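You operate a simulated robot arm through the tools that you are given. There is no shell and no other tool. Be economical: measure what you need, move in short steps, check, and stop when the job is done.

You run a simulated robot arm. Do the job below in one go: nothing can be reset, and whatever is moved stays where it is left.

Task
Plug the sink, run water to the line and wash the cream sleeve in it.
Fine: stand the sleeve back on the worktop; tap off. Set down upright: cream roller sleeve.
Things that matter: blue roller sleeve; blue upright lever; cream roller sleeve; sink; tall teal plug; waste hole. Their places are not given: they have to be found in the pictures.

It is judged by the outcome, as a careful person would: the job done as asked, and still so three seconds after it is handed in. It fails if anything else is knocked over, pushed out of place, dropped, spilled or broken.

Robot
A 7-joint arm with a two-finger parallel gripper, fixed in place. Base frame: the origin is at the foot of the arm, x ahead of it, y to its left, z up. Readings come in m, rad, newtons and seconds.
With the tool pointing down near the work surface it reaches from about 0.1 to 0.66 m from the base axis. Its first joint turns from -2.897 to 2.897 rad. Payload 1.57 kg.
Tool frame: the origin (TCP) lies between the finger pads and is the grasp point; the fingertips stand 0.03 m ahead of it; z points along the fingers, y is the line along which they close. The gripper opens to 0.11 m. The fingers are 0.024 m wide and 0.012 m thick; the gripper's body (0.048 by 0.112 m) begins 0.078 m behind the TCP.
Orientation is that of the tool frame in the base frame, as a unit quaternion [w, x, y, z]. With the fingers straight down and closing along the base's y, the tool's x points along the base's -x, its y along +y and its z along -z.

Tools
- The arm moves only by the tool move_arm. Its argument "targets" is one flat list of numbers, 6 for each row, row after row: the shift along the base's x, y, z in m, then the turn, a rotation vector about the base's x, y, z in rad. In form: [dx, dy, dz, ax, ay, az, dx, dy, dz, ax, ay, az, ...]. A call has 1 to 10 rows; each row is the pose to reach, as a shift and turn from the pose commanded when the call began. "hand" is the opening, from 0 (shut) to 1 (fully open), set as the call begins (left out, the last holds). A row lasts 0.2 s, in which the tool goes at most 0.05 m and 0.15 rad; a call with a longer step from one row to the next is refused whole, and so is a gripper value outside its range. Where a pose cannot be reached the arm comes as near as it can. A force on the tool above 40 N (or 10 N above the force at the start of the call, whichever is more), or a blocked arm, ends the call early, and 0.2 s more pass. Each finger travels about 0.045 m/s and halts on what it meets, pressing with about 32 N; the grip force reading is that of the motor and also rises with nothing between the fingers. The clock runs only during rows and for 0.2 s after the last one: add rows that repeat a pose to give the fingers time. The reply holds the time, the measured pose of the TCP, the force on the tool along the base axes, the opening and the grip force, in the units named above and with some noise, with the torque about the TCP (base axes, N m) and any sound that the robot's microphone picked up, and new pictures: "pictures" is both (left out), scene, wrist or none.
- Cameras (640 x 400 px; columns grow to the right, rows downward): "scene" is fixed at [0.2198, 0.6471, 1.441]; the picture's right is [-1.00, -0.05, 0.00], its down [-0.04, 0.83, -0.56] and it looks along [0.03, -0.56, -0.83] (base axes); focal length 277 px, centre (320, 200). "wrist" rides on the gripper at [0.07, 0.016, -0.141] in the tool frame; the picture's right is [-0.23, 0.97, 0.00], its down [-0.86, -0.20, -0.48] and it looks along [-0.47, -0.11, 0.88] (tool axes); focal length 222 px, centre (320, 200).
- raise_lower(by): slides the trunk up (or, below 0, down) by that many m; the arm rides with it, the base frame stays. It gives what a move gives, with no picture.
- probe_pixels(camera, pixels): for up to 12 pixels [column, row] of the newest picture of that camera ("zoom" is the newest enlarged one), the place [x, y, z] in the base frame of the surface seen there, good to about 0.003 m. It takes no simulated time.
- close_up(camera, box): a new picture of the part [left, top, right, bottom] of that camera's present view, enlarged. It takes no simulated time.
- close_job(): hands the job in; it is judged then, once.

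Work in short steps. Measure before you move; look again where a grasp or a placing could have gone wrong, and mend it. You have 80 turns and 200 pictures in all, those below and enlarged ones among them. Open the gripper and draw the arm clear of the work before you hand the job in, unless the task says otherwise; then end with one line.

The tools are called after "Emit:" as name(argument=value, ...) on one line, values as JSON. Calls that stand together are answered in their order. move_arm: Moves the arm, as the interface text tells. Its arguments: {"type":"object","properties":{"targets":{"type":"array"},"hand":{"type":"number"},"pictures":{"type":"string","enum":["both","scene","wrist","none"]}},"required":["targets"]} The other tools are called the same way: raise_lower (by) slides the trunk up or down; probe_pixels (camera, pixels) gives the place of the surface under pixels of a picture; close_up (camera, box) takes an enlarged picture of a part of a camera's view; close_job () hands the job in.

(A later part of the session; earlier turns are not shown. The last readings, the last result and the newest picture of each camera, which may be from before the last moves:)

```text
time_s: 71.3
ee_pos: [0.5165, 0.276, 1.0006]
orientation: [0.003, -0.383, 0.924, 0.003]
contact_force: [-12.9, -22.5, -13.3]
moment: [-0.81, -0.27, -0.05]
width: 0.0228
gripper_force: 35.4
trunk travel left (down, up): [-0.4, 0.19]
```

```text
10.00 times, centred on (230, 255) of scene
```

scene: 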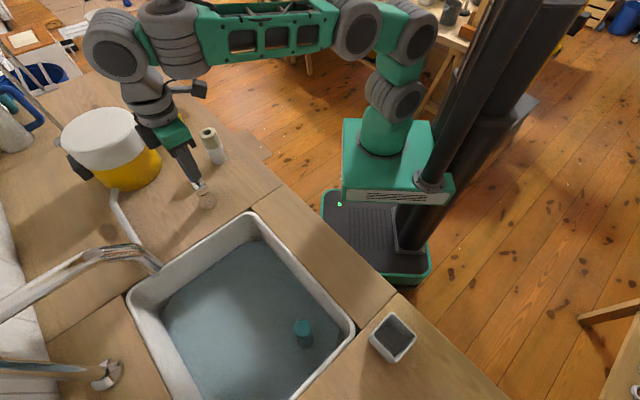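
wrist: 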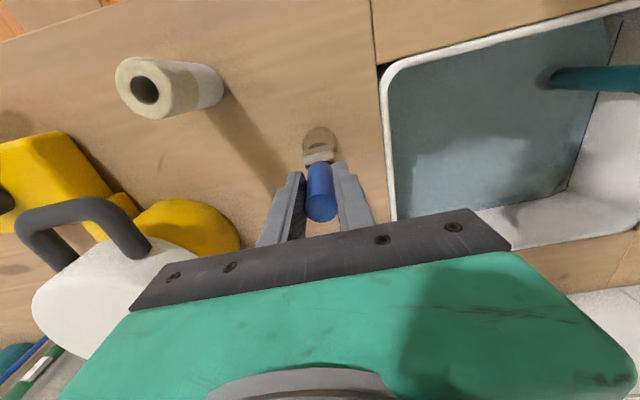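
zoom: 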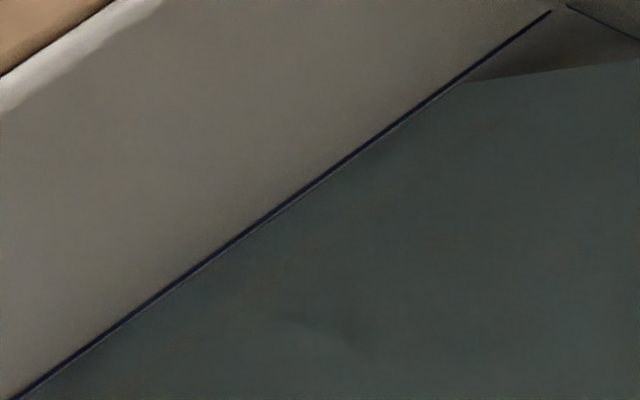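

Stream has stopped and the lever is against its upright stop. I open and rise straight up clear.

Emit:
move_arm(targets=[-0.002, -0.002, 0, 0, 0, 0, -0.002, -0.002, 0, 0, 0, 0, -0.002, -0.002, 0, 0, 0, 0, -0.002, -0.002, 0, 0, 0, 0, -0.002, -0.002, 0.04, 0, 0, 0, -0.002, -0.002, 0.08, 0, 0, 0, -0.002, -0.002, 0.12, 0, 0, 0, -0.002, -0.002, 0.12, 0, 0, 0], hand=0.6)

Emit:
close_up(camera="scene", box=[120, 140, 360, 400])

Emit:
close_up(camera="wrist", box=[190, 50, 290, 150])

```text
time_s: 73.1
ee_pos: [0.5172, 0.2777, 1.121]
orientation: [0.004, -0.382, 0.924, 0.001]
contact_force: [-0.1, 0.6, -0.5]
moment: [0.03, 0.01, -0.02]
width: 0.0662
gripper_force: 0.0
trunk travel left (down, up): [-0.4, 0.19]
```

scene: 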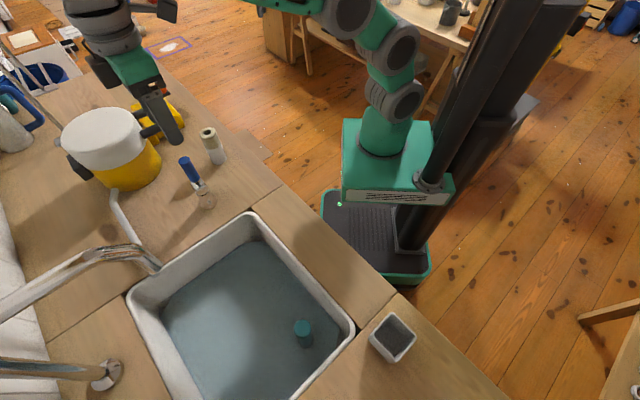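
wrist: 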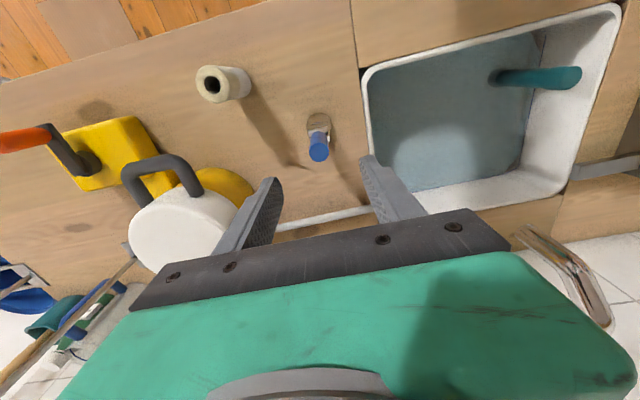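

```text
1.54 times, centred on (240, 270) of scene
```

zoom: 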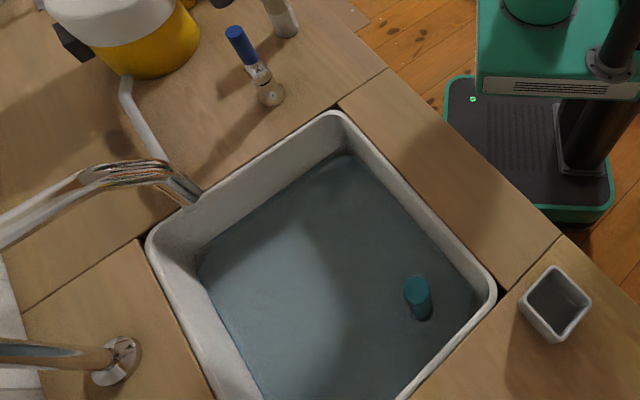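

```text
4.00 times, centred on (240, 100) of wrist
```

zoom: 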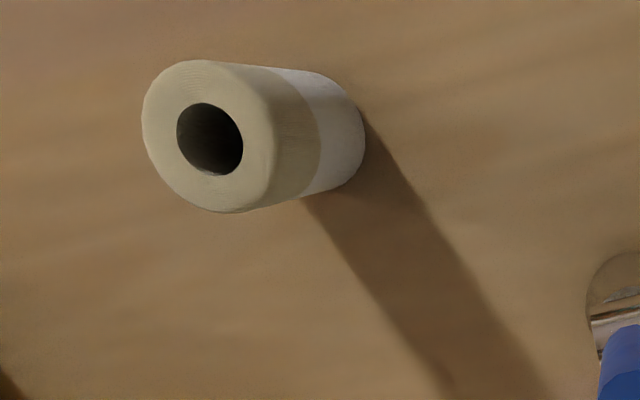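

Tap off, level at the line. Now the sleeve: its upper part is cream and lower part white (paint). I probe its rim, the boundary and the foot.

Emit:
probe_pixels(camera="zoom", pixels=[[148, 125], [270, 150], [209, 66], [215, 205], [165, 80], [255, 190], [298, 85], [318, 150], [325, 120], [345, 100], [358, 140], [300, 190]])

Emit:
close_up(camera="scene", box=[190, 115, 240, 175])

Emit:
probe_pixels(camera="scene", pixels=[[208, 128], [200, 133], [216, 131], [212, 140], [214, 147], [215, 150], [216, 154], [218, 160], [219, 164]])

```text
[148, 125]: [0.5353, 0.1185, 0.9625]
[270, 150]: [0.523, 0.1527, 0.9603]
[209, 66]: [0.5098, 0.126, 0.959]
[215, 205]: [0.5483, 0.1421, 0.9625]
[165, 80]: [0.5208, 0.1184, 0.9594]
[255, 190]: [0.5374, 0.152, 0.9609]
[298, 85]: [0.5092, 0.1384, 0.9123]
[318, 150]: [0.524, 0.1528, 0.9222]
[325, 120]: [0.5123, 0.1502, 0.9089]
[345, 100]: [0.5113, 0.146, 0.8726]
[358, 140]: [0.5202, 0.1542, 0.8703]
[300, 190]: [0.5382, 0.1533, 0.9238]
```

```text
6.67 times, centred on (215, 145) of scene
```

zoom: 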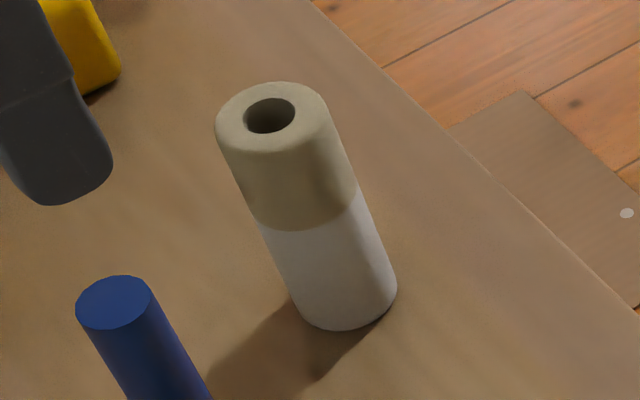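

```text
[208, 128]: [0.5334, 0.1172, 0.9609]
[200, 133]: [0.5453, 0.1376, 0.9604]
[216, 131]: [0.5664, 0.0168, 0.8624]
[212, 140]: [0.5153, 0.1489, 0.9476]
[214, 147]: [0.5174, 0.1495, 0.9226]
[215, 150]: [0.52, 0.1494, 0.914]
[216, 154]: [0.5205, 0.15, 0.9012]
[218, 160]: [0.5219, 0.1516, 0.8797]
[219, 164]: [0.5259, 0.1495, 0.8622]
```

Sleeve axis (0.529,0.135), radius 0.02, top 0.961; white part reaches z ≈ 0.917. I check actual water depth at the plug and walls.

Emit:
close_up(camera="scene", box=[275, 300, 355, 370])

Emit:
close_up(camera="wrist", box=[360, 10, 620, 220])

Emit:
probe_pixels(camera="wrist", pixels=[[527, 150], [518, 170], [440, 180], [535, 60], [500, 79], [430, 130], [545, 150], [525, 180]])

```text
5.71 times, centred on (315, 335) of scene
```

zoom: 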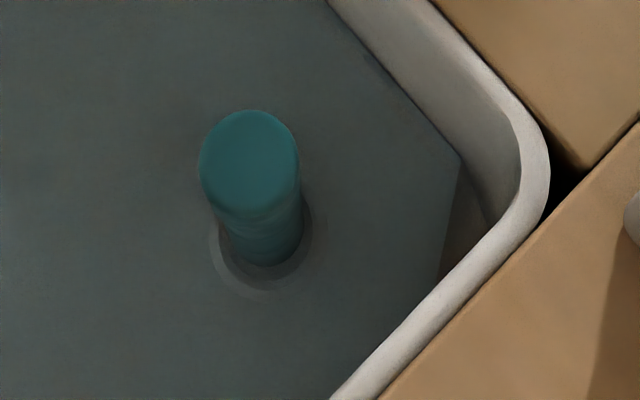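

```text
1.90 times, centred on (490, 115) of wrist
```

zoom: 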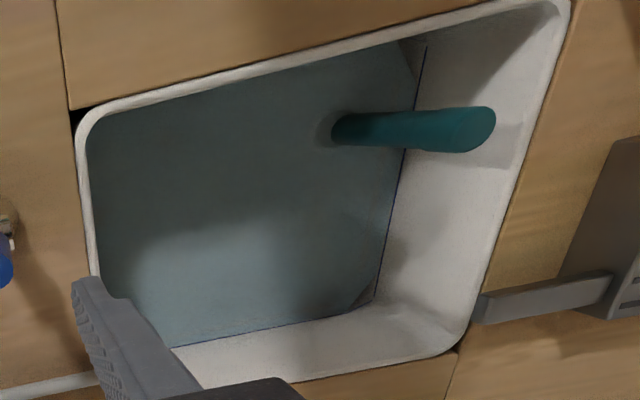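

```text
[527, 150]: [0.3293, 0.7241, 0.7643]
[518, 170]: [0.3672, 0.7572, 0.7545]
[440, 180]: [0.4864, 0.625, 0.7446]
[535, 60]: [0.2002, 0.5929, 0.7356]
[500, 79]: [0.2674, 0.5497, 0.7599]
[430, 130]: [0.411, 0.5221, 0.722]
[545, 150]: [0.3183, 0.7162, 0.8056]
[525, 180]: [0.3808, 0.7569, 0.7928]
```

Depth at the line is about 30 mm. I move above the sleeve with the same finger orientation, high, then lower the trunk for reach.

Emit:
move_arm(targets=[0.002, -0.03, 0.03, 0, 0, 0, 0.004, -0.07, 0.05, 0, 0, 0, 0.008, -0.11, 0.06, 0, 0, 0, 0.012, -0.143, 0.06, 0, 0, 0, 0.012, -0.143, 0.06, 0, 0, 0], hand=0.75, pictures="none")

Emit:
raise_lower(by=-0.12)

Emit:
close_up(camera="wrist", box=[240, 80, 400, 240])

Emit:
close_up(camera="scene", box=[60, 60, 280, 220])

```text
time_s: 74.3
ee_pos: [0.5291, 0.1304, 1.1791]
orientation: [0.003, -0.382, 0.924, 0.002]
contact_force: [0.1, 0.3, -0.8]
moment: [0.01, 0.01, 0.0]
width: 0.0824
gripper_force: 0.0
trunk travel left (down, up): [-0.4, 0.19]
```

```text
time_s: 75.8
ee_pos: [0.5288, 0.1309, 1.0601]
orientation: [0.004, -0.382, 0.924, 0.002]
contact_force: [0.0, -0.1, 0.0]
moment: [0.01, 0.0, 0.05]
width: 0.0824
gripper_force: 0.1
trunk travel left (down, up): [-0.28, 0.31]
```

```text
2.50 times, centred on (320, 160) of wrist
```

zoom: 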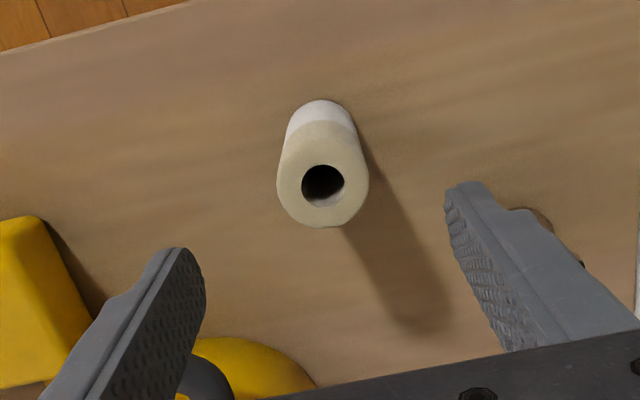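

```text
2.50 times, centred on (170, 140) of scene
```

zoom: 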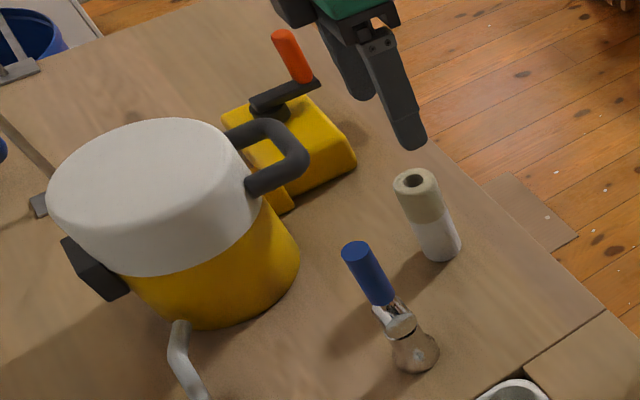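

Sleeve is centred. I shift 3 mm in y and descend 0.115 m to grip the cream part.

Emit:
move_arm(targets=[0, 0.003, -0.04, 0, 0, 0, 0, 0.003, -0.08, 0, 0, 0, 0, 0.003, -0.1, 0, 0, 0, 0, 0.003, -0.115, 0, 0, 0, 0, 0.003, -0.115, 0, 0, 0], hand=0.75, pictures="none")

Emit:
move_arm(targets=[0, 0, 0, 0, 0, 0, 0, 0, 0, 0, 0, 0, 0, 0, 0, 0, 0, 0, 0, 0, 0, 0, 0, 0, 0, 0, 0, 0, 0, 0], hand=0)

```text
time_s: 77.0
ee_pos: [0.5299, 0.1335, 0.9438]
orientation: [0.004, -0.383, 0.924, 0.003]
contact_force: [-0.4, -0.6, 0.6]
moment: [0.01, 0.01, -0.02]
width: 0.0825
gripper_force: 0.0
trunk travel left (down, up): [-0.28, 0.31]
```

```text
time_s: 78.2
ee_pos: [0.5294, 0.1333, 0.9443]
orientation: [0.004, -0.382, 0.924, 0.002]
contact_force: [-0.1, -0.3, 0.1]
moment: [-0.01, -0.03, -0.01]
width: 0.0409
gripper_force: 32.2
trunk travel left (down, up): [-0.28, 0.31]
```

scene: 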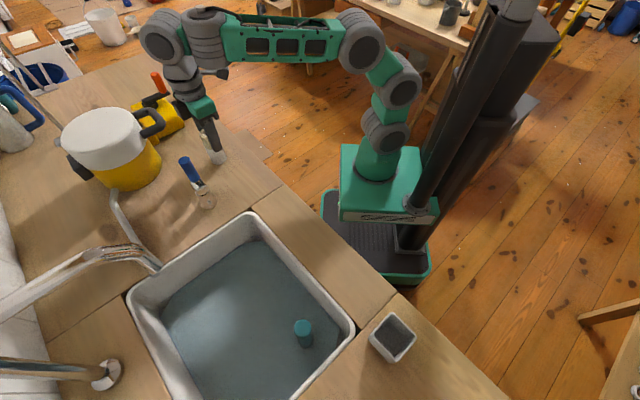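
wrist: 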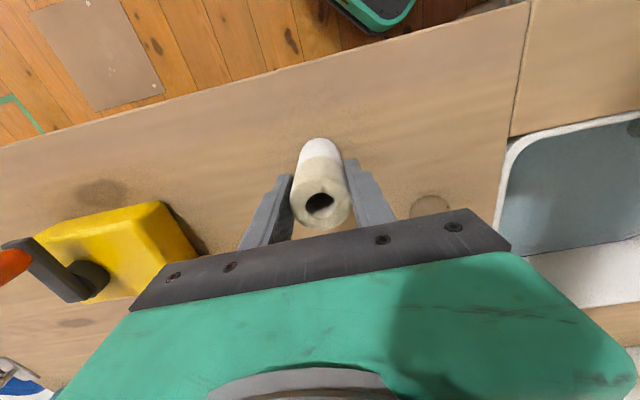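

Gripped at 0.041 m. I lift, then route toward the robot side to keep clear of the lever, ending over the sink.

Emit:
move_arm(targets=[0, 0, 0.03, 0, 0, 0, 0, 0, 0.07, 0, 0, 0, 0, 0, 0.11, 0, 0, 0, -0.04, 0.01, 0.12, 0, 0, 0, -0.08, 0.03, 0.12, 0, 0, 0, -0.12, 0.05, 0.12, 0, 0, 0, -0.15, 0.08, 0.12, 0, 0, 0, -0.16, 0.125, 0.12, 0, 0, 0, -0.165, 0.17, 0.12, 0, 0, 0, -0.17, 0.215, 0.12, 0, 0, 0], hand=0, pictures="none")

Emit:
move_arm(targets=[-0.004, 0.04, 0, 0, 0, 0, -0.007, 0.08, 0, 0, 0, 0, -0.01, 0.127, 0, 0, 0, 0, -0.01, 0.127, 0, 0, 0, 0], hand=0)

```text
time_s: 80.4
ee_pos: [0.3588, 0.3497, 1.0633]
orientation: [0.004, -0.383, 0.924, 0.003]
contact_force: [0.1, -0.8, 0.0]
moment: [0.03, -0.01, 0.0]
width: 0.041
gripper_force: 32.0
trunk travel left (down, up): [-0.28, 0.31]
```

```text
time_s: 81.4
ee_pos: [0.3419, 0.465, 1.0489]
orientation: [0.004, -0.383, 0.924, 0.003]
contact_force: [0.5, 0.8, -0.4]
moment: [-0.01, 0.02, 0.01]
width: 0.0407
gripper_force: 32.3
out of reach, approached as far as the arm can: row 3, 4
trunk travel left (down, up): [-0.28, 0.31]
```

scene: 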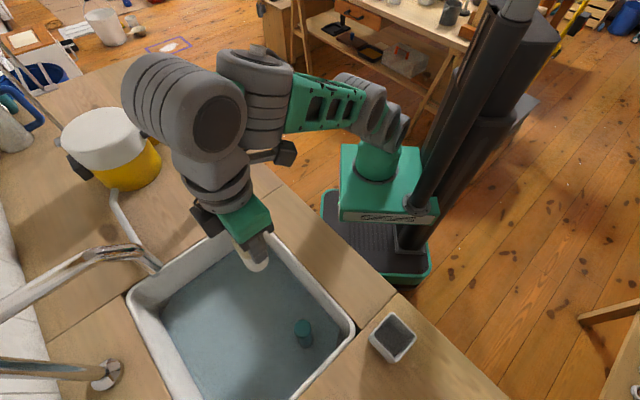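
wrist: 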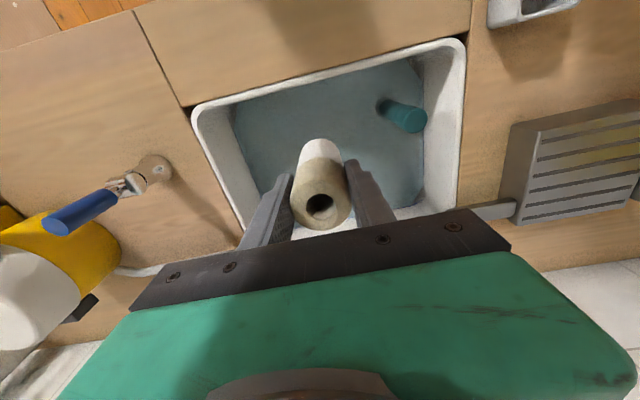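

Sleeve is over the sink between plug and spout. I descend so its bottom is about 2 cm over the water, then look.

Emit:
move_arm(targets=[0.002, 0.003, -0.04, 0, 0, 0, 0.004, 0.006, -0.08, 0, 0, 0, 0.006, 0.008, -0.12, 0, 0, 0, 0.008, 0.01, -0.16, 0, 0, 0, 0.008, 0.01, -0.185, 0, 0, 0, 0.008, 0.01, -0.185, 0, 0, 0], hand=0)

Emit:
close_up(camera="scene", box=[180, 200, 360, 360])

```text
time_s: 82.8
ee_pos: [0.3487, 0.4743, 0.8626]
orientation: [0.004, -0.383, 0.924, 0.002]
contact_force: [0.2, 0.1, -0.4]
moment: [-0.03, -0.03, 0.01]
width: 0.0407
gripper_force: 31.7
trunk travel left (down, up): [-0.28, 0.31]
```

scene: 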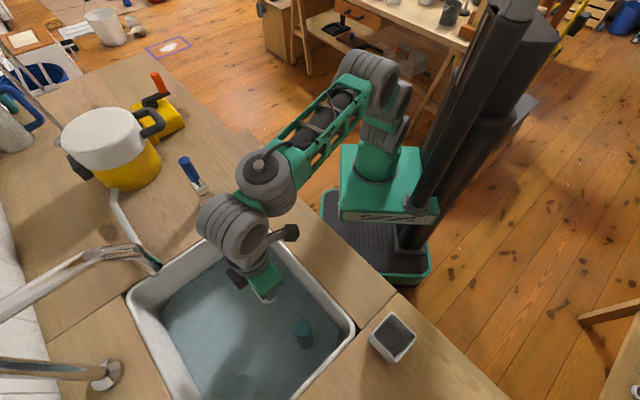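
wrist: 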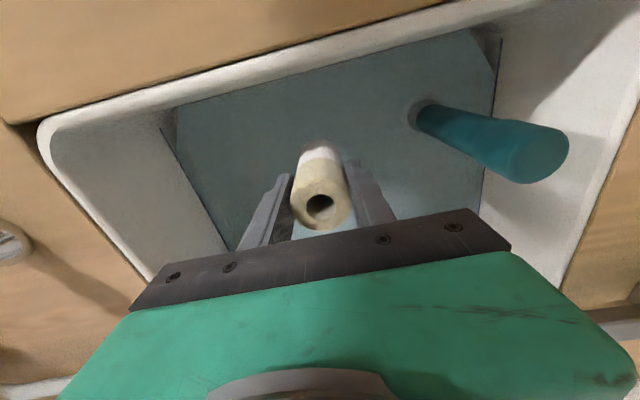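

```text
2.50 times, centred on (270, 280) of scene
```

zoom: 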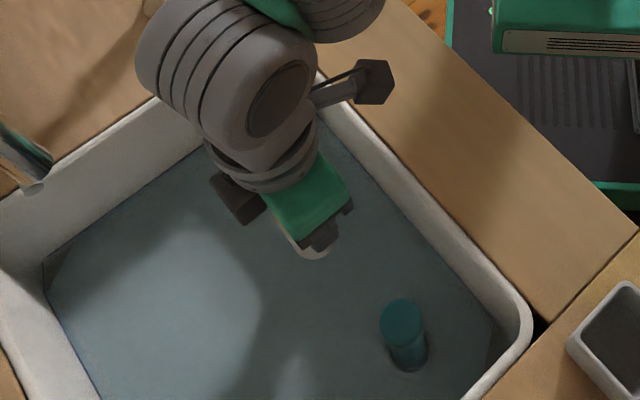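

Clear all round. I dip 0.048 m and swish gently back and forth along the front edge direction.

Emit:
move_arm(targets=[0, 0, -0.024, 0, 0, 0, 0, 0, -0.048, 0, 0, 0, -0.012, 0.012, -0.048, 0, 0, 0, 0, 0, -0.048, 0, 0, 0, 0.015, -0.015, -0.048, 0, 0, 0, 0.0, 0.0, -0.048, 0, 0, 0, -0.012, 0.012, -0.048, 0, 0, 0, 0, 0, -0.048, 0, 0, 0, 0.015, -0.015, -0.048, 0, 0, 0, 0, 0, -0.048, 0, 0, 0], hand=0)

Emit:
close_up(camera="wrist", box=[260, 110, 380, 240])

```text
time_s: 85.0
ee_pos: [0.3487, 0.4743, 0.816]
orientation: [0.004, -0.382, 0.924, 0.003]
contact_force: [0.2, 0.6, -0.6]
moment: [0.0, 0.02, -0.03]
width: 0.0408
gripper_force: 32.2
trunk travel left (down, up): [-0.28, 0.31]
```

scene: 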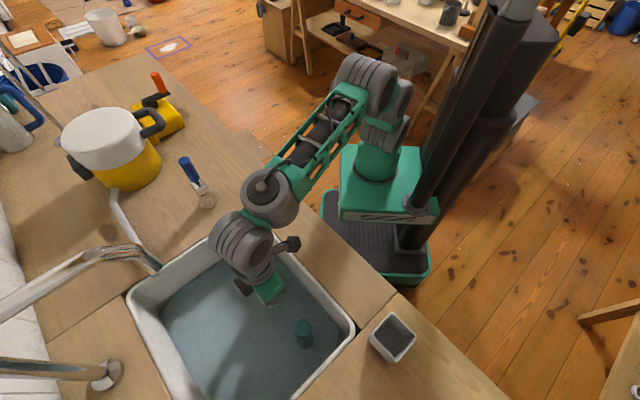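
wrist: 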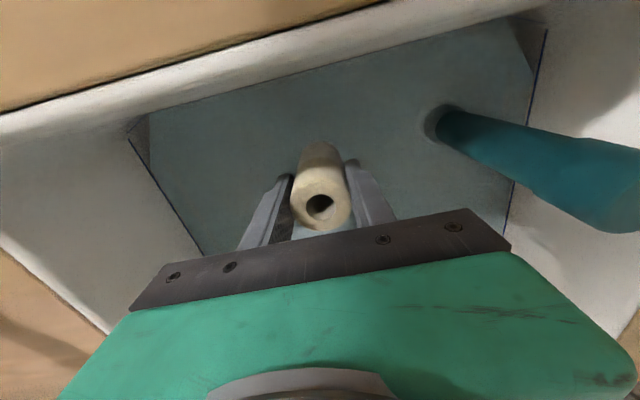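

```text
3.08 times, centred on (320, 175) of wrist
```

zoom: 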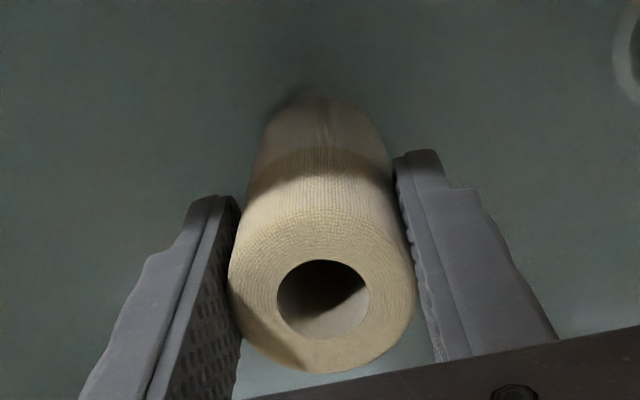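

The white has visibly faded. I swish for another 2 s and then lift to inspect.

Emit:
move_arm(targets=[-0.012, 0.012, 0, 0, 0, 0, 0, 0, 0, 0, 0, 0, 0.015, -0.015, 0, 0, 0, 0, 0.0, 0.0, 0, 0, 0, 0, -0.012, 0.012, 0, 0, 0, 0, 0, 0, 0, 0, 0, 0, 0.015, -0.015, 0, 0, 0, 0, 0, 0, 0, 0, 0, 0, 0, 0, 0, 0, 0, 0], hand=0, pictures="none")

Emit:
move_arm(targets=[0, 0, 0.02, 0, 0, 0, 0, 0, 0.04, 0, 0, 0, 0, 0, 0.06, 0, 0, 0, 0, 0, 0.08, 0, 0, 0, 0, 0, 0.08, 0, 0, 0], hand=0)

Emit:
close_up(camera="wrist", box=[260, 110, 380, 240])

Emit:
close_up(camera="scene", box=[230, 250, 310, 320])

```text
time_s: 87.0
ee_pos: [0.3487, 0.4731, 0.8148]
orientation: [0.004, -0.383, 0.924, 0.003]
contact_force: [-0.9, -0.2, -0.1]
moment: [-0.03, -0.01, -0.03]
width: 0.0404
gripper_force: 31.8
trunk travel left (down, up): [-0.28, 0.31]
```

```text
time_s: 88.2
ee_pos: [0.3487, 0.473, 0.895]
orientation: [0.004, -0.384, 0.924, 0.003]
contact_force: [-0.6, -0.4, -0.4]
moment: [0.02, -0.03, 0.0]
width: 0.0408
gripper_force: 31.8
trunk travel left (down, up): [-0.28, 0.31]
```

scene: 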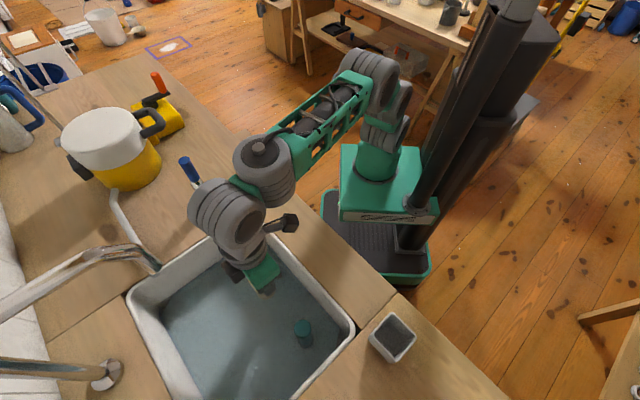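
wrist: 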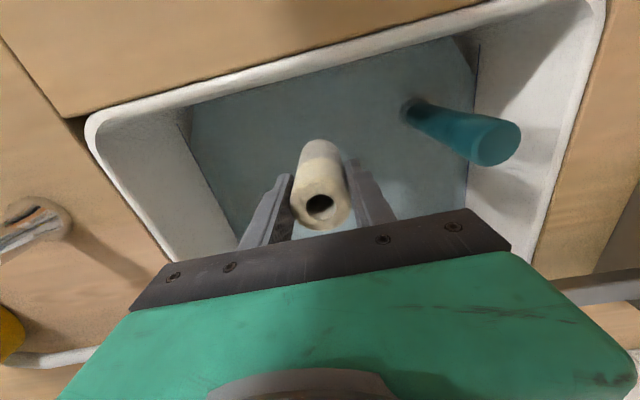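

```text
3.08 times, centred on (320, 175) of wrist
```

zoom: 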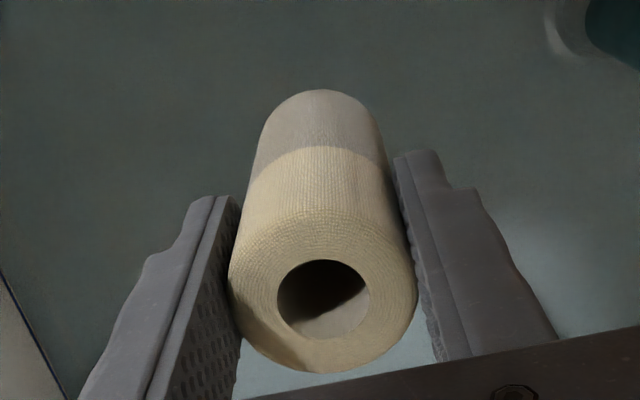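

```text
5.71 times, centred on (270, 285) of scene
```

zoom: 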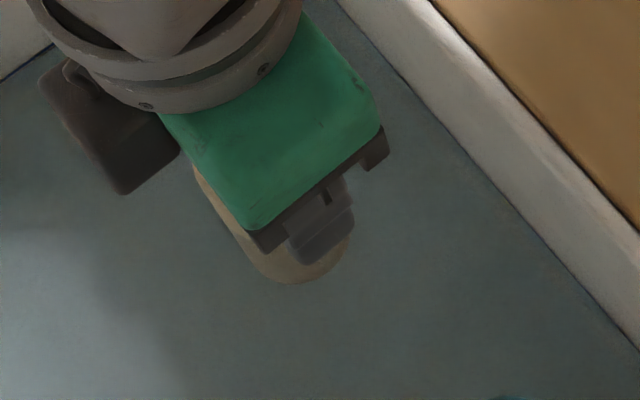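

The paint band has faded but is still slightly paler than the rest. I dip again, a bit deeper, with more swishing.

Emit:
move_arm(targets=[0, 0, -0.04, 0, 0, 0, 0, 0, -0.083, 0, 0, 0, -0.015, 0.015, -0.083, 0, 0, 0, 0.01, -0.01, -0.083, 0, 0, 0, 0.02, -0.02, -0.083, 0, 0, 0, -0.01, 0.01, -0.083, 0, 0, 0, -0.02, 0.02, -0.083, 0, 0, 0, 0.01, -0.01, -0.083, 0, 0, 0, 0.02, -0.02, -0.083, 0, 0, 0, 0, 0, -0.083, 0, 0, 0], hand=0, pictures="none")

Emit:
move_arm(targets=[-0.015, 0.015, 0, 0, 0, 0, 0.01, -0.01, 0, 0, 0, 0, 0.02, -0.02, 0, 0, 0, 0, -0.01, 0.01, 0, 0, 0, 0, -0.02, 0.02, 0, 0, 0, 0, 0.01, -0.01, 0, 0, 0, 0, 0.02, -0.02, 0, 0, 0, 0, -0.01, 0.01, 0, 0, 0, 0, 0, 0, 0, 0, 0, 0], hand=0, pictures="none")

Emit:
move_arm(targets=[0, 0, 0.02, 0, 0, 0, 0, 0, 0.04, 0, 0, 0, 0, 0, 0.06, 0, 0, 0, 0, 0, 0.083, 0, 0, 0, 0, 0, 0.083, 0, 0, 0], hand=0, pictures="wrist")

Emit:
close_up(camera="wrist", box=[260, 110, 380, 240])

```text
time_s: 90.4
ee_pos: [0.3484, 0.4728, 0.8126]
orientation: [0.005, -0.383, 0.924, 0.003]
contact_force: [-1.0, -0.4, -0.1]
moment: [0.02, 0.06, 0.01]
width: 0.0405
gripper_force: 31.7
trunk travel left (down, up): [-0.28, 0.31]
```

```text
time_s: 92.4
ee_pos: [0.3478, 0.4725, 0.8136]
orientation: [0.003, -0.383, 0.924, 0.004]
contact_force: [0.2, 0.7, -0.1]
moment: [-0.04, -0.04, 0.02]
width: 0.0407
gripper_force: 31.6
trunk travel left (down, up): [-0.28, 0.31]
```

```text
time_s: 93.6
ee_pos: [0.3486, 0.4748, 0.8969]
orientation: [0.004, -0.383, 0.924, 0.002]
contact_force: [-0.5, -0.3, -0.2]
moment: [-0.04, 0.0, -0.02]
width: 0.0406
gripper_force: 32.0
trunk travel left (down, up): [-0.28, 0.31]
```

wrist: 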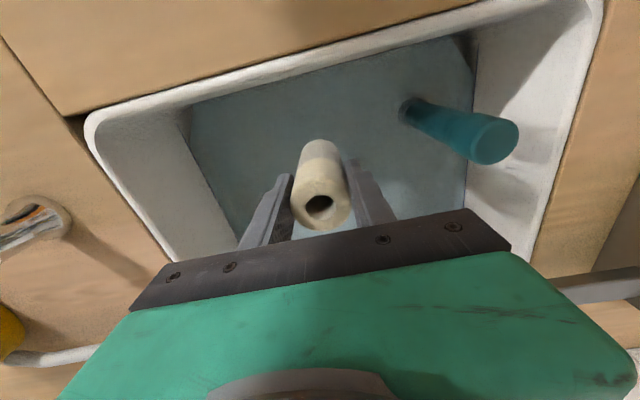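

```text
3.08 times, centred on (320, 175) of wrist
```

zoom: 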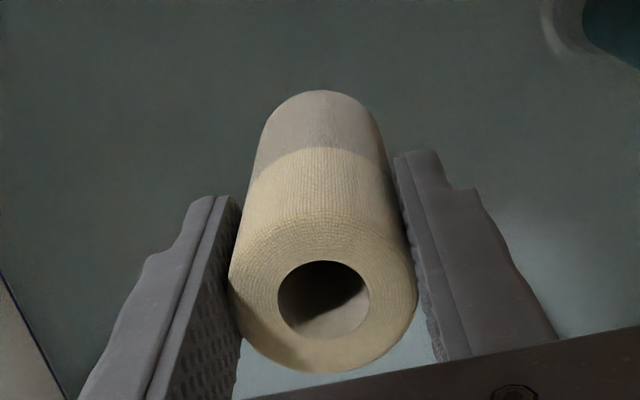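

The band looks unchanged after the second dip, so I need to know whether depth limits it. I measure the waterline on the sink walls precisely.

Emit:
close_up(camera="wrist", box=[440, 20, 500, 230])

Emit:
close_up(camera="scene", box=[130, 280, 210, 380])

Emit:
probe_pixels(camera="zoom", pixels=[[100, 120], [150, 200], [200, 280], [250, 350], [120, 200], [220, 200], [250, 100], [350, 60], [170, 280], [140, 240]])

```text
1.90 times, centred on (470, 125) of wrist
```

zoom: 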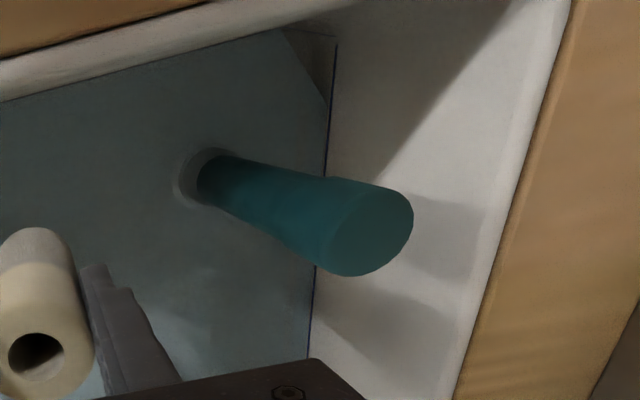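

```text
4.00 times, centred on (170, 330) of scene
```

zoom: 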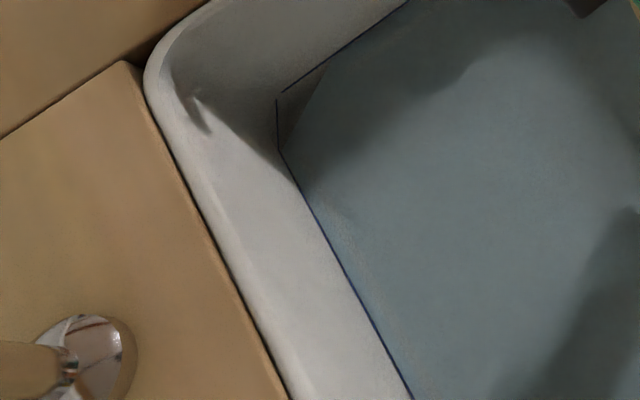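

```text
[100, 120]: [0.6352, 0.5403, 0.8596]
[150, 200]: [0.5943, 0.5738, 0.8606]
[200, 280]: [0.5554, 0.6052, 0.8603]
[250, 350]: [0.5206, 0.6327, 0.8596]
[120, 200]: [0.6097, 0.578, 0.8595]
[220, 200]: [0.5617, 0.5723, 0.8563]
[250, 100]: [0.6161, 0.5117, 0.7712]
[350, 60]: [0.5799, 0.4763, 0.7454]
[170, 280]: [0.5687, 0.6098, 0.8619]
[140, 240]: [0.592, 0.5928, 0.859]
```

Emit:
probe_pixels(camera="scene", pixels=[[208, 266], [212, 266], [216, 264], [205, 272], [200, 274], [196, 277], [180, 285], [186, 345], [190, 352], [262, 385]])

Emit:
probe_pixels(camera="wrist", pixels=[[475, 85], [474.5, 95], [476, 70], [477, 60], [479, 85], [471, 85], [468, 180], [470, 180]])

```text
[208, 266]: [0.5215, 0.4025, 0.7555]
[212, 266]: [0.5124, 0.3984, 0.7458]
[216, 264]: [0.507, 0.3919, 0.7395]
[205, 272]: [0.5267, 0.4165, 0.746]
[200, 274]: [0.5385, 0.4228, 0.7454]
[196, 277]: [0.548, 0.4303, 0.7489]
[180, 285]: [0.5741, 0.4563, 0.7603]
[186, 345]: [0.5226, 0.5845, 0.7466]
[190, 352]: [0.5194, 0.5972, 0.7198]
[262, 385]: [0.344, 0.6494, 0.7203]
```

```text
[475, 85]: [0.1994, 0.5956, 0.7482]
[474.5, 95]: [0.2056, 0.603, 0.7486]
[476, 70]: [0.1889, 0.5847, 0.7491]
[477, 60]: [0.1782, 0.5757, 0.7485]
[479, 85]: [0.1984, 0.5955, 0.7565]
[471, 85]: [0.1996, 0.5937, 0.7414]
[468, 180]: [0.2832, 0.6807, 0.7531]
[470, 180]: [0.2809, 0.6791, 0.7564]
```

Waterline is at z ≈ 0.749, so the bottom at 0.728 was only about 21 mm deep. I dip almost to the floor (bottom 0.722) and make longer strokes.

Emit:
move_arm(targets=[0, 0, -0.04, 0, 0, 0, 0, 0, -0.08, 0, 0, 0, 0, 0, -0.09, 0, 0, 0, -0.02, 0.02, -0.09, 0, 0, 0, 0.01, -0.01, -0.09, 0, 0, 0, 0.03, -0.03, -0.09, 0, 0, 0, 0, 0, -0.09, 0, 0, 0, -0.02, 0.02, -0.09, 0, 0, 0, 0.01, -0.01, -0.09, 0, 0, 0, 0, 0, -0.09, 0, 0, 0], hand=0, pictures="none")

Emit:
move_arm(targets=[-0.02, 0.02, 0, 0, 0, 0, 0.01, -0.01, 0, 0, 0, 0, 0.03, -0.03, 0, 0, 0, 0, 0, 0, 0, 0, 0, 0, -0.02, 0.02, 0, 0, 0, 0, 0.01, -0.01, 0, 0, 0, 0, 0.03, -0.03, 0, 0, 0, 0, 0.0, 0.0, 0, 0, 0, 0, 0, 0, 0, 0, 0, 0], hand=0, pictures="none")

Emit:
move_arm(targets=[0, 0, 0.02, 0, 0, 0, 0, 0, 0.05, 0, 0, 0, 0, 0, 0.09, 0, 0, 0, 0, 0, 0.09, 0, 0, 0], hand=0, pictures="none")

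Emit:
close_up(camera="wrist", box=[260, 110, 380, 240])

```text
time_s: 95.8
ee_pos: [0.349, 0.4738, 0.807]
orientation: [0.003, -0.383, 0.924, 0.002]
contact_force: [-0.1, -0.5, -0.4]
moment: [0.03, -0.01, 0.01]
width: 0.0406
gripper_force: 32.2
trunk travel left (down, up): [-0.28, 0.31]
```

```text
time_s: 97.8
ee_pos: [0.3485, 0.4751, 0.8047]
orientation: [0.004, -0.383, 0.924, 0.003]
contact_force: [-0.5, 1.7, 5.3]
moment: [0.08, -0.01, -0.02]
width: 0.0406
gripper_force: 31.5
trunk travel left (down, up): [-0.28, 0.31]
```

```text
time_s: 98.8
ee_pos: [0.3497, 0.4734, 0.897]
orientation: [0.003, -0.383, 0.924, 0.003]
contact_force: [0.8, 1.0, -0.9]
moment: [-0.03, -0.02, -0.01]
width: 0.0407
gripper_force: 31.6
trunk travel left (down, up): [-0.28, 0.31]
```

```text
3.08 times, centred on (320, 175) of wrist
```

zoom: 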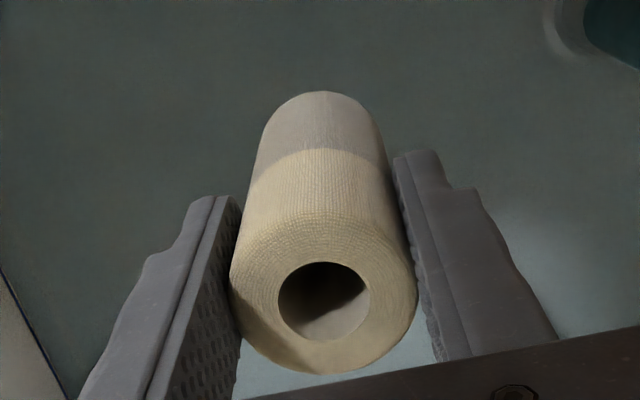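

Contrast is low but I want a clear view from the scene camera. I raise the sleeve near the sink's near corner, still over the sink.

Emit:
move_arm(targets=[0, 0, 0.04, 0, 0, 0, 0, 0, 0.08, 0, 0, 0, 0.02, -0.03, 0.1, 0, 0, 0, 0.035, -0.06, 0.11, 0, 0, 0, 0.05, -0.09, 0.11, 0, 0, 0, 0.05, -0.09, 0.11, 0, 0, 0, 0.05, -0.09, 0.11, 0, 0, 0], hand=0)

Emit:
close_up(camera="scene", box=[210, 190, 290, 270])

Emit:
close_up(camera="wrist", box=[260, 110, 380, 240])

```text
time_s: 100.4
ee_pos: [0.399, 0.3841, 1.0083]
orientation: [0.003, -0.382, 0.924, 0.002]
contact_force: [-0.2, 0.3, -0.9]
moment: [0.0, -0.01, 0.04]
width: 0.0407
gripper_force: 32.1
trunk travel left (down, up): [-0.28, 0.31]
```

scene: 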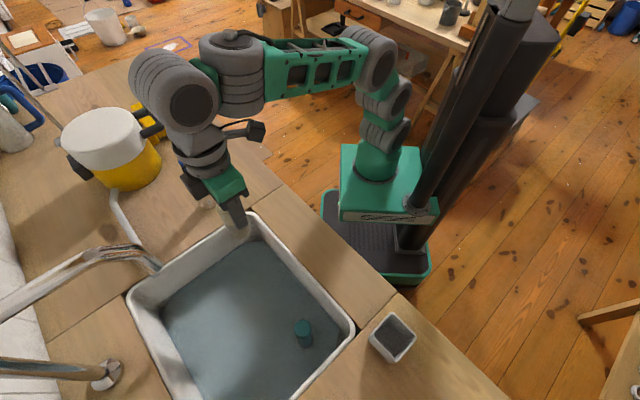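
wrist: 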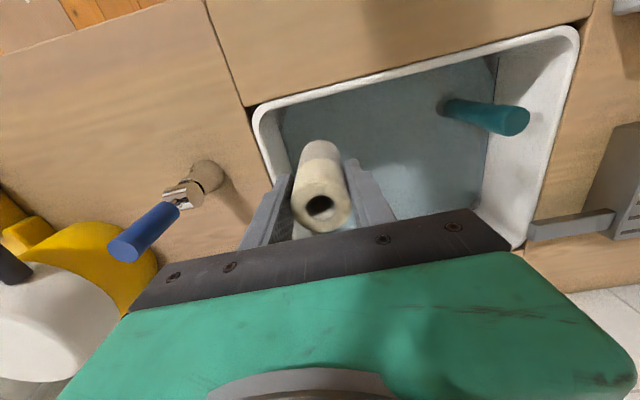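

```text
5.00 times, centred on (250, 230) of scene
```

zoom: 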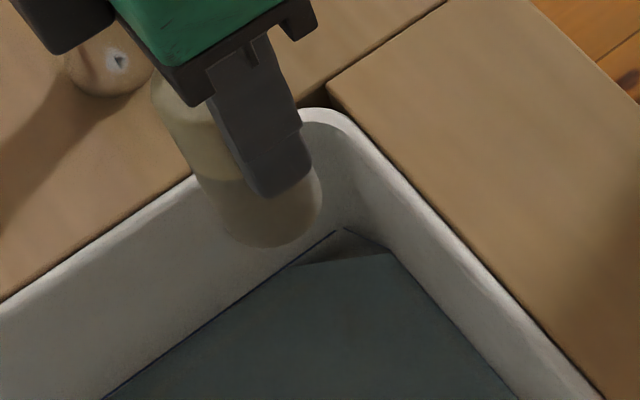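

```text
3.08 times, centred on (320, 175) of wrist
```

zoom: 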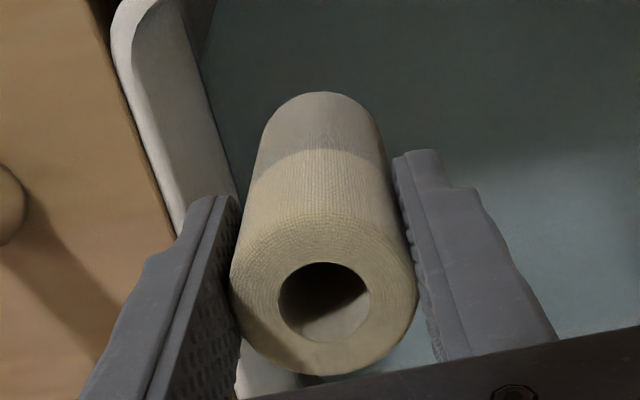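

The band is no longer white but a wet tan, slightly darker than the dry cream, so the paint is gone. I carry the sleeve back by the same clear route to its old spot.

Emit:
move_arm(targets=[-0.01, -0.02, 0.03, 0, 0, 0, -0.02, -0.05, 0.05, 0, 0, 0, -0.025, -0.095, 0.05, 0, 0, 0, -0.01, -0.135, 0.05, 0, 0, 0, 0.015, -0.17, 0.05, 0, 0, 0, 0.05, -0.2, 0.05, 0, 0, 0, 0.09, -0.225, 0.05, 0, 0, 0, 0.115, -0.245, 0.05, 0, 0, 0, 0.13, -0.2505, 0.05, 0, 0, 0, 0.13, -0.2505, 0.05, 0, 0, 0], hand=0)

Emit:
close_up(camera="scene", box=[60, 60, 280, 220])

```text
time_s: 102.6
ee_pos: [0.5287, 0.1348, 1.0558]
orientation: [0.004, -0.383, 0.924, 0.003]
contact_force: [0.1, -0.7, 0.0]
moment: [0.01, 0.02, 0.01]
width: 0.0406
gripper_force: 31.9
trunk travel left (down, up): [-0.28, 0.31]
```

scene: 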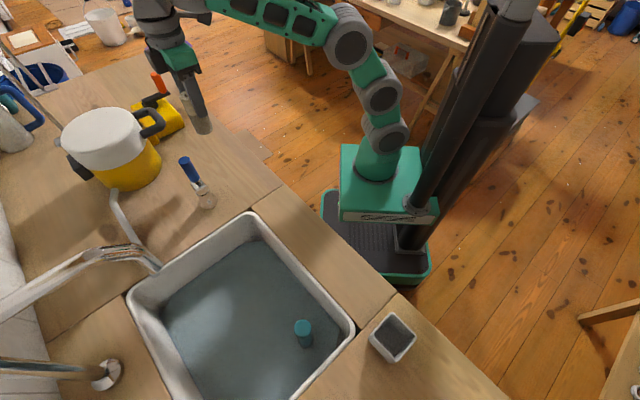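
wrist: 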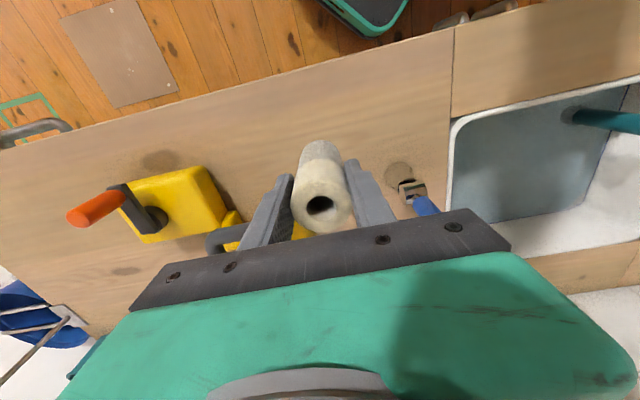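

```text
2.50 times, centred on (170, 140) of scene
```

zoom: 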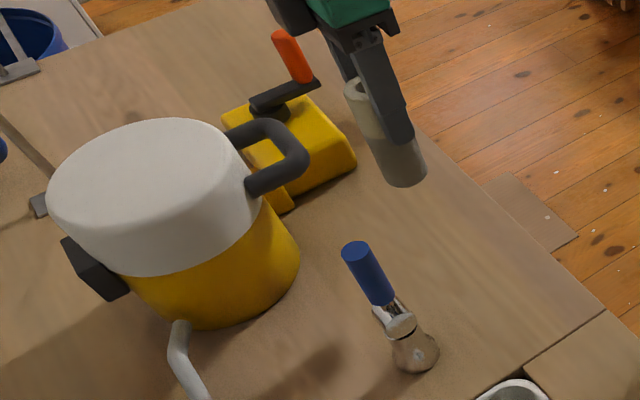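

In this light the band looks greyish rather than cream; I enlarge it to judge.

Emit:
close_up(camera="wrist", box=[275, 120, 365, 240])

Emit:
close_up(camera="scene", box=[170, 80, 220, 130])

```text
3.33 times, centred on (320, 180) of wrist
```

zoom: 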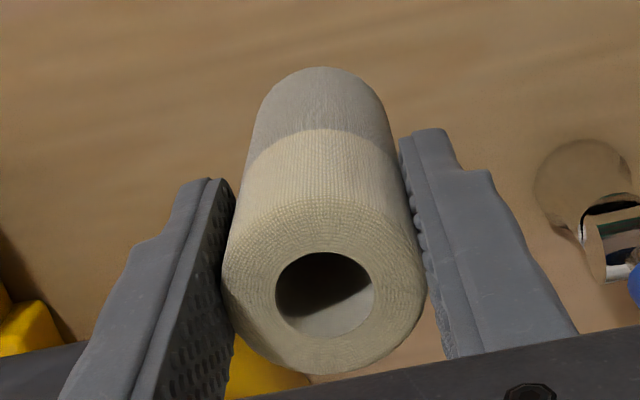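

```text
8.00 times, centred on (195, 105) of scene
```

zoom: 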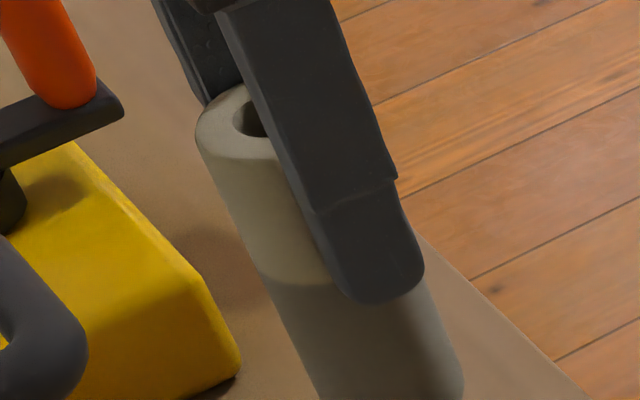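

The hue is greyer than clean cream, so some paint may remain. I go back over the sink to wash longer, down at the floor with in-out and long strokes.

Emit:
move_arm(targets=[-0.04, 0.02, 0, 0, 0, 0, -0.08, 0.05, 0, 0, 0, 0, -0.115, 0.08, 0, 0, 0, 0, -0.14, 0.115, 0, 0, 0, 0, -0.155, 0.155, 0, 0, 0, 0, -0.15, 0.2, 0, 0, 0, 0, -0.155, 0.24, -0.01, 0, 0, 0, -0.165, 0.28, -0.03, 0, 0, 0, -0.175, 0.315, -0.06, 0, 0, 0, -0.18, 0.339, -0.1, 0, 0, 0], hand=0, pictures="none")

Emit:
move_arm(targets=[0, 0, -0.05, 0, 0, 0, 0, 0, -0.1, 0, 0, 0, 0, 0, -0.14, 0, 0, 0, 0, 0, -0.15, 0, 0, 0, -0.02, 0.02, -0.15, 0, 0, 0, 0.01, -0.01, -0.15, 0, 0, 0, 0.03, -0.03, -0.15, 0, 0, 0, 0, 0, -0.15, 0, 0, 0, -0.02, 0.02, -0.15, 0, 0, 0, 0, 0, -0.15, 0, 0, 0], hand=0, pictures="none")

Emit:
move_arm(targets=[0, 0, 0.03, 0, 0, 0, 0, 0, 0, 0, 0, 0, 0, 0, 0.03, 0, 0, 0, 0, 0, 0, 0, 0, 0, 0.02, 0.02, 0, 0, 0, 0, 0.03, 0.0, 0, 0, 0, 0, 0.0, -0.01, 0, 0, 0, 0, -0.02, 0.02, 0, 0, 0, 0, 0.01, 0.02, 0, 0, 0, 0, 0, 0, 0, 0, 0, 0], hand=0, pictures="none")

Emit:
close_up(camera="wrist", box=[260, 110, 380, 240])

```text
time_s: 104.8
ee_pos: [0.3487, 0.475, 0.9556]
orientation: [0.004, -0.383, 0.924, 0.002]
contact_force: [0.6, 0.4, -0.2]
moment: [-0.02, -0.01, 0.0]
width: 0.0406
gripper_force: 31.7
trunk travel left (down, up): [-0.28, 0.31]
```

```text
time_s: 107.0
ee_pos: [0.3482, 0.4739, 0.8069]
orientation: [0.003, -0.384, 0.923, 0.003]
contact_force: [0.1, -0.4, -0.6]
moment: [-0.02, -0.01, 0.0]
width: 0.0406
gripper_force: 32.0
trunk travel left (down, up): [-0.28, 0.31]
```

```text
time_s: 109.2
ee_pos: [0.3484, 0.4709, 0.806]
orientation: [0.003, -0.383, 0.924, 0.001]
contact_force: [-0.7, -1.0, 1.9]
moment: [-0.08, 0.0, -0.03]
width: 0.0407
gripper_force: 32.7
trunk travel left (down, up): [-0.28, 0.31]
```

```text
3.08 times, centred on (320, 175) of wrist
```

zoom: 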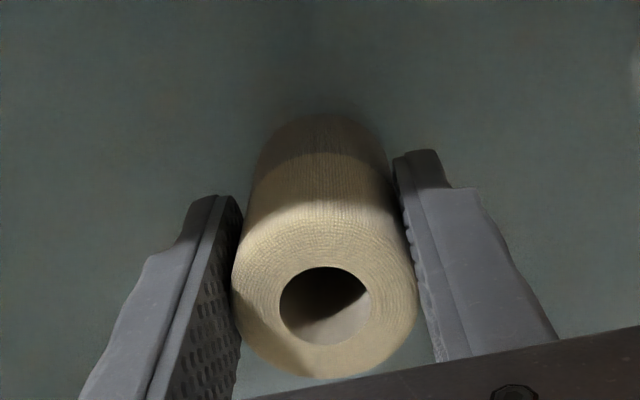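

I continue with three more swishing runs (about 6 s), then lift and compare in the same view.

Emit:
move_arm(targets=[-0.02, 0.02, 0.002, 0, 0, 0, 0.01, -0.01, 0.002, 0, 0, 0, 0.03, -0.03, 0.002, 0, 0, 0, 0, 0, 0.002, 0, 0, 0, -0.02, 0.02, 0.002, 0, 0, 0, 0.01, -0.01, 0.002, 0, 0, 0, 0.03, -0.03, 0.002, 0, 0, 0, 0.0, 0.0, 0.002, 0, 0, 0, -0.02, 0.02, 0.002, 0, 0, 0, 0, 0, 0, 0, 0, 0], hand=0, pictures="none")

Emit:
move_arm(targets=[-0.02, 0.02, 0.002, 0, 0, 0, 0.01, -0.01, 0.002, 0, 0, 0, 0.03, -0.03, 0.002, 0, 0, 0, 0, 0, 0.002, 0, 0, 0, -0.02, 0.02, 0.002, 0, 0, 0, 0.01, -0.01, 0.002, 0, 0, 0, 0.03, -0.03, 0.002, 0, 0, 0, 0.0, 0.0, 0.002, 0, 0, 0, -0.02, 0.02, 0.002, 0, 0, 0, 0, 0, 0, 0, 0, 0], hand=0, pictures="none")

Emit:
move_arm(targets=[0, 0, 0.03, 0, 0, 0, 0, 0, 0.06, 0, 0, 0, 0, 0.002, 0.091, 0, 0, 0, 0, 0.002, 0.091, 0, 0, 0, 0, 0.002, 0.091, 0, 0, 0], hand=0, pictures="wrist")

Emit:
close_up(camera="wrist", box=[260, 110, 380, 240])

```text
time_s: 111.4
ee_pos: [0.3497, 0.4721, 0.8045]
orientation: [0.004, -0.383, 0.924, 0.002]
contact_force: [-0.5, -0.7, -1.6]
moment: [-0.01, 0.02, 0.0]
width: 0.0405
gripper_force: 32.4
trunk travel left (down, up): [-0.28, 0.31]
```

```text
time_s: 113.6
ee_pos: [0.3479, 0.4721, 0.8064]
orientation: [0.004, -0.383, 0.924, 0.002]
contact_force: [0.0, -0.2, 0.0]
moment: [-0.02, 0.02, 0.0]
width: 0.0404
gripper_force: 32.5
trunk travel left (down, up): [-0.28, 0.31]
```

```text
time_s: 114.8
ee_pos: [0.3472, 0.4763, 0.8979]
orientation: [0.005, -0.383, 0.924, 0.003]
contact_force: [-0.5, 0.5, -0.1]
moment: [0.02, 0.0, 0.01]
width: 0.0407
gripper_force: 31.5
trunk travel left (down, up): [-0.28, 0.31]
```

wrist: 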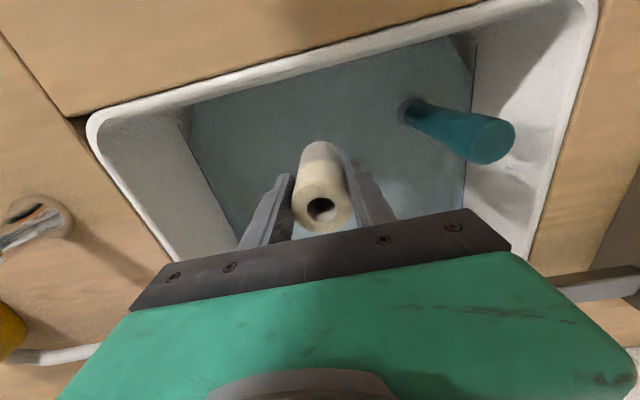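

```text
3.08 times, centred on (320, 175) of wrist
```

zoom: 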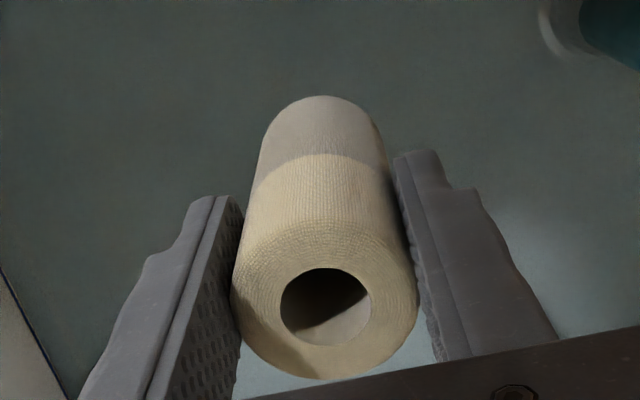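

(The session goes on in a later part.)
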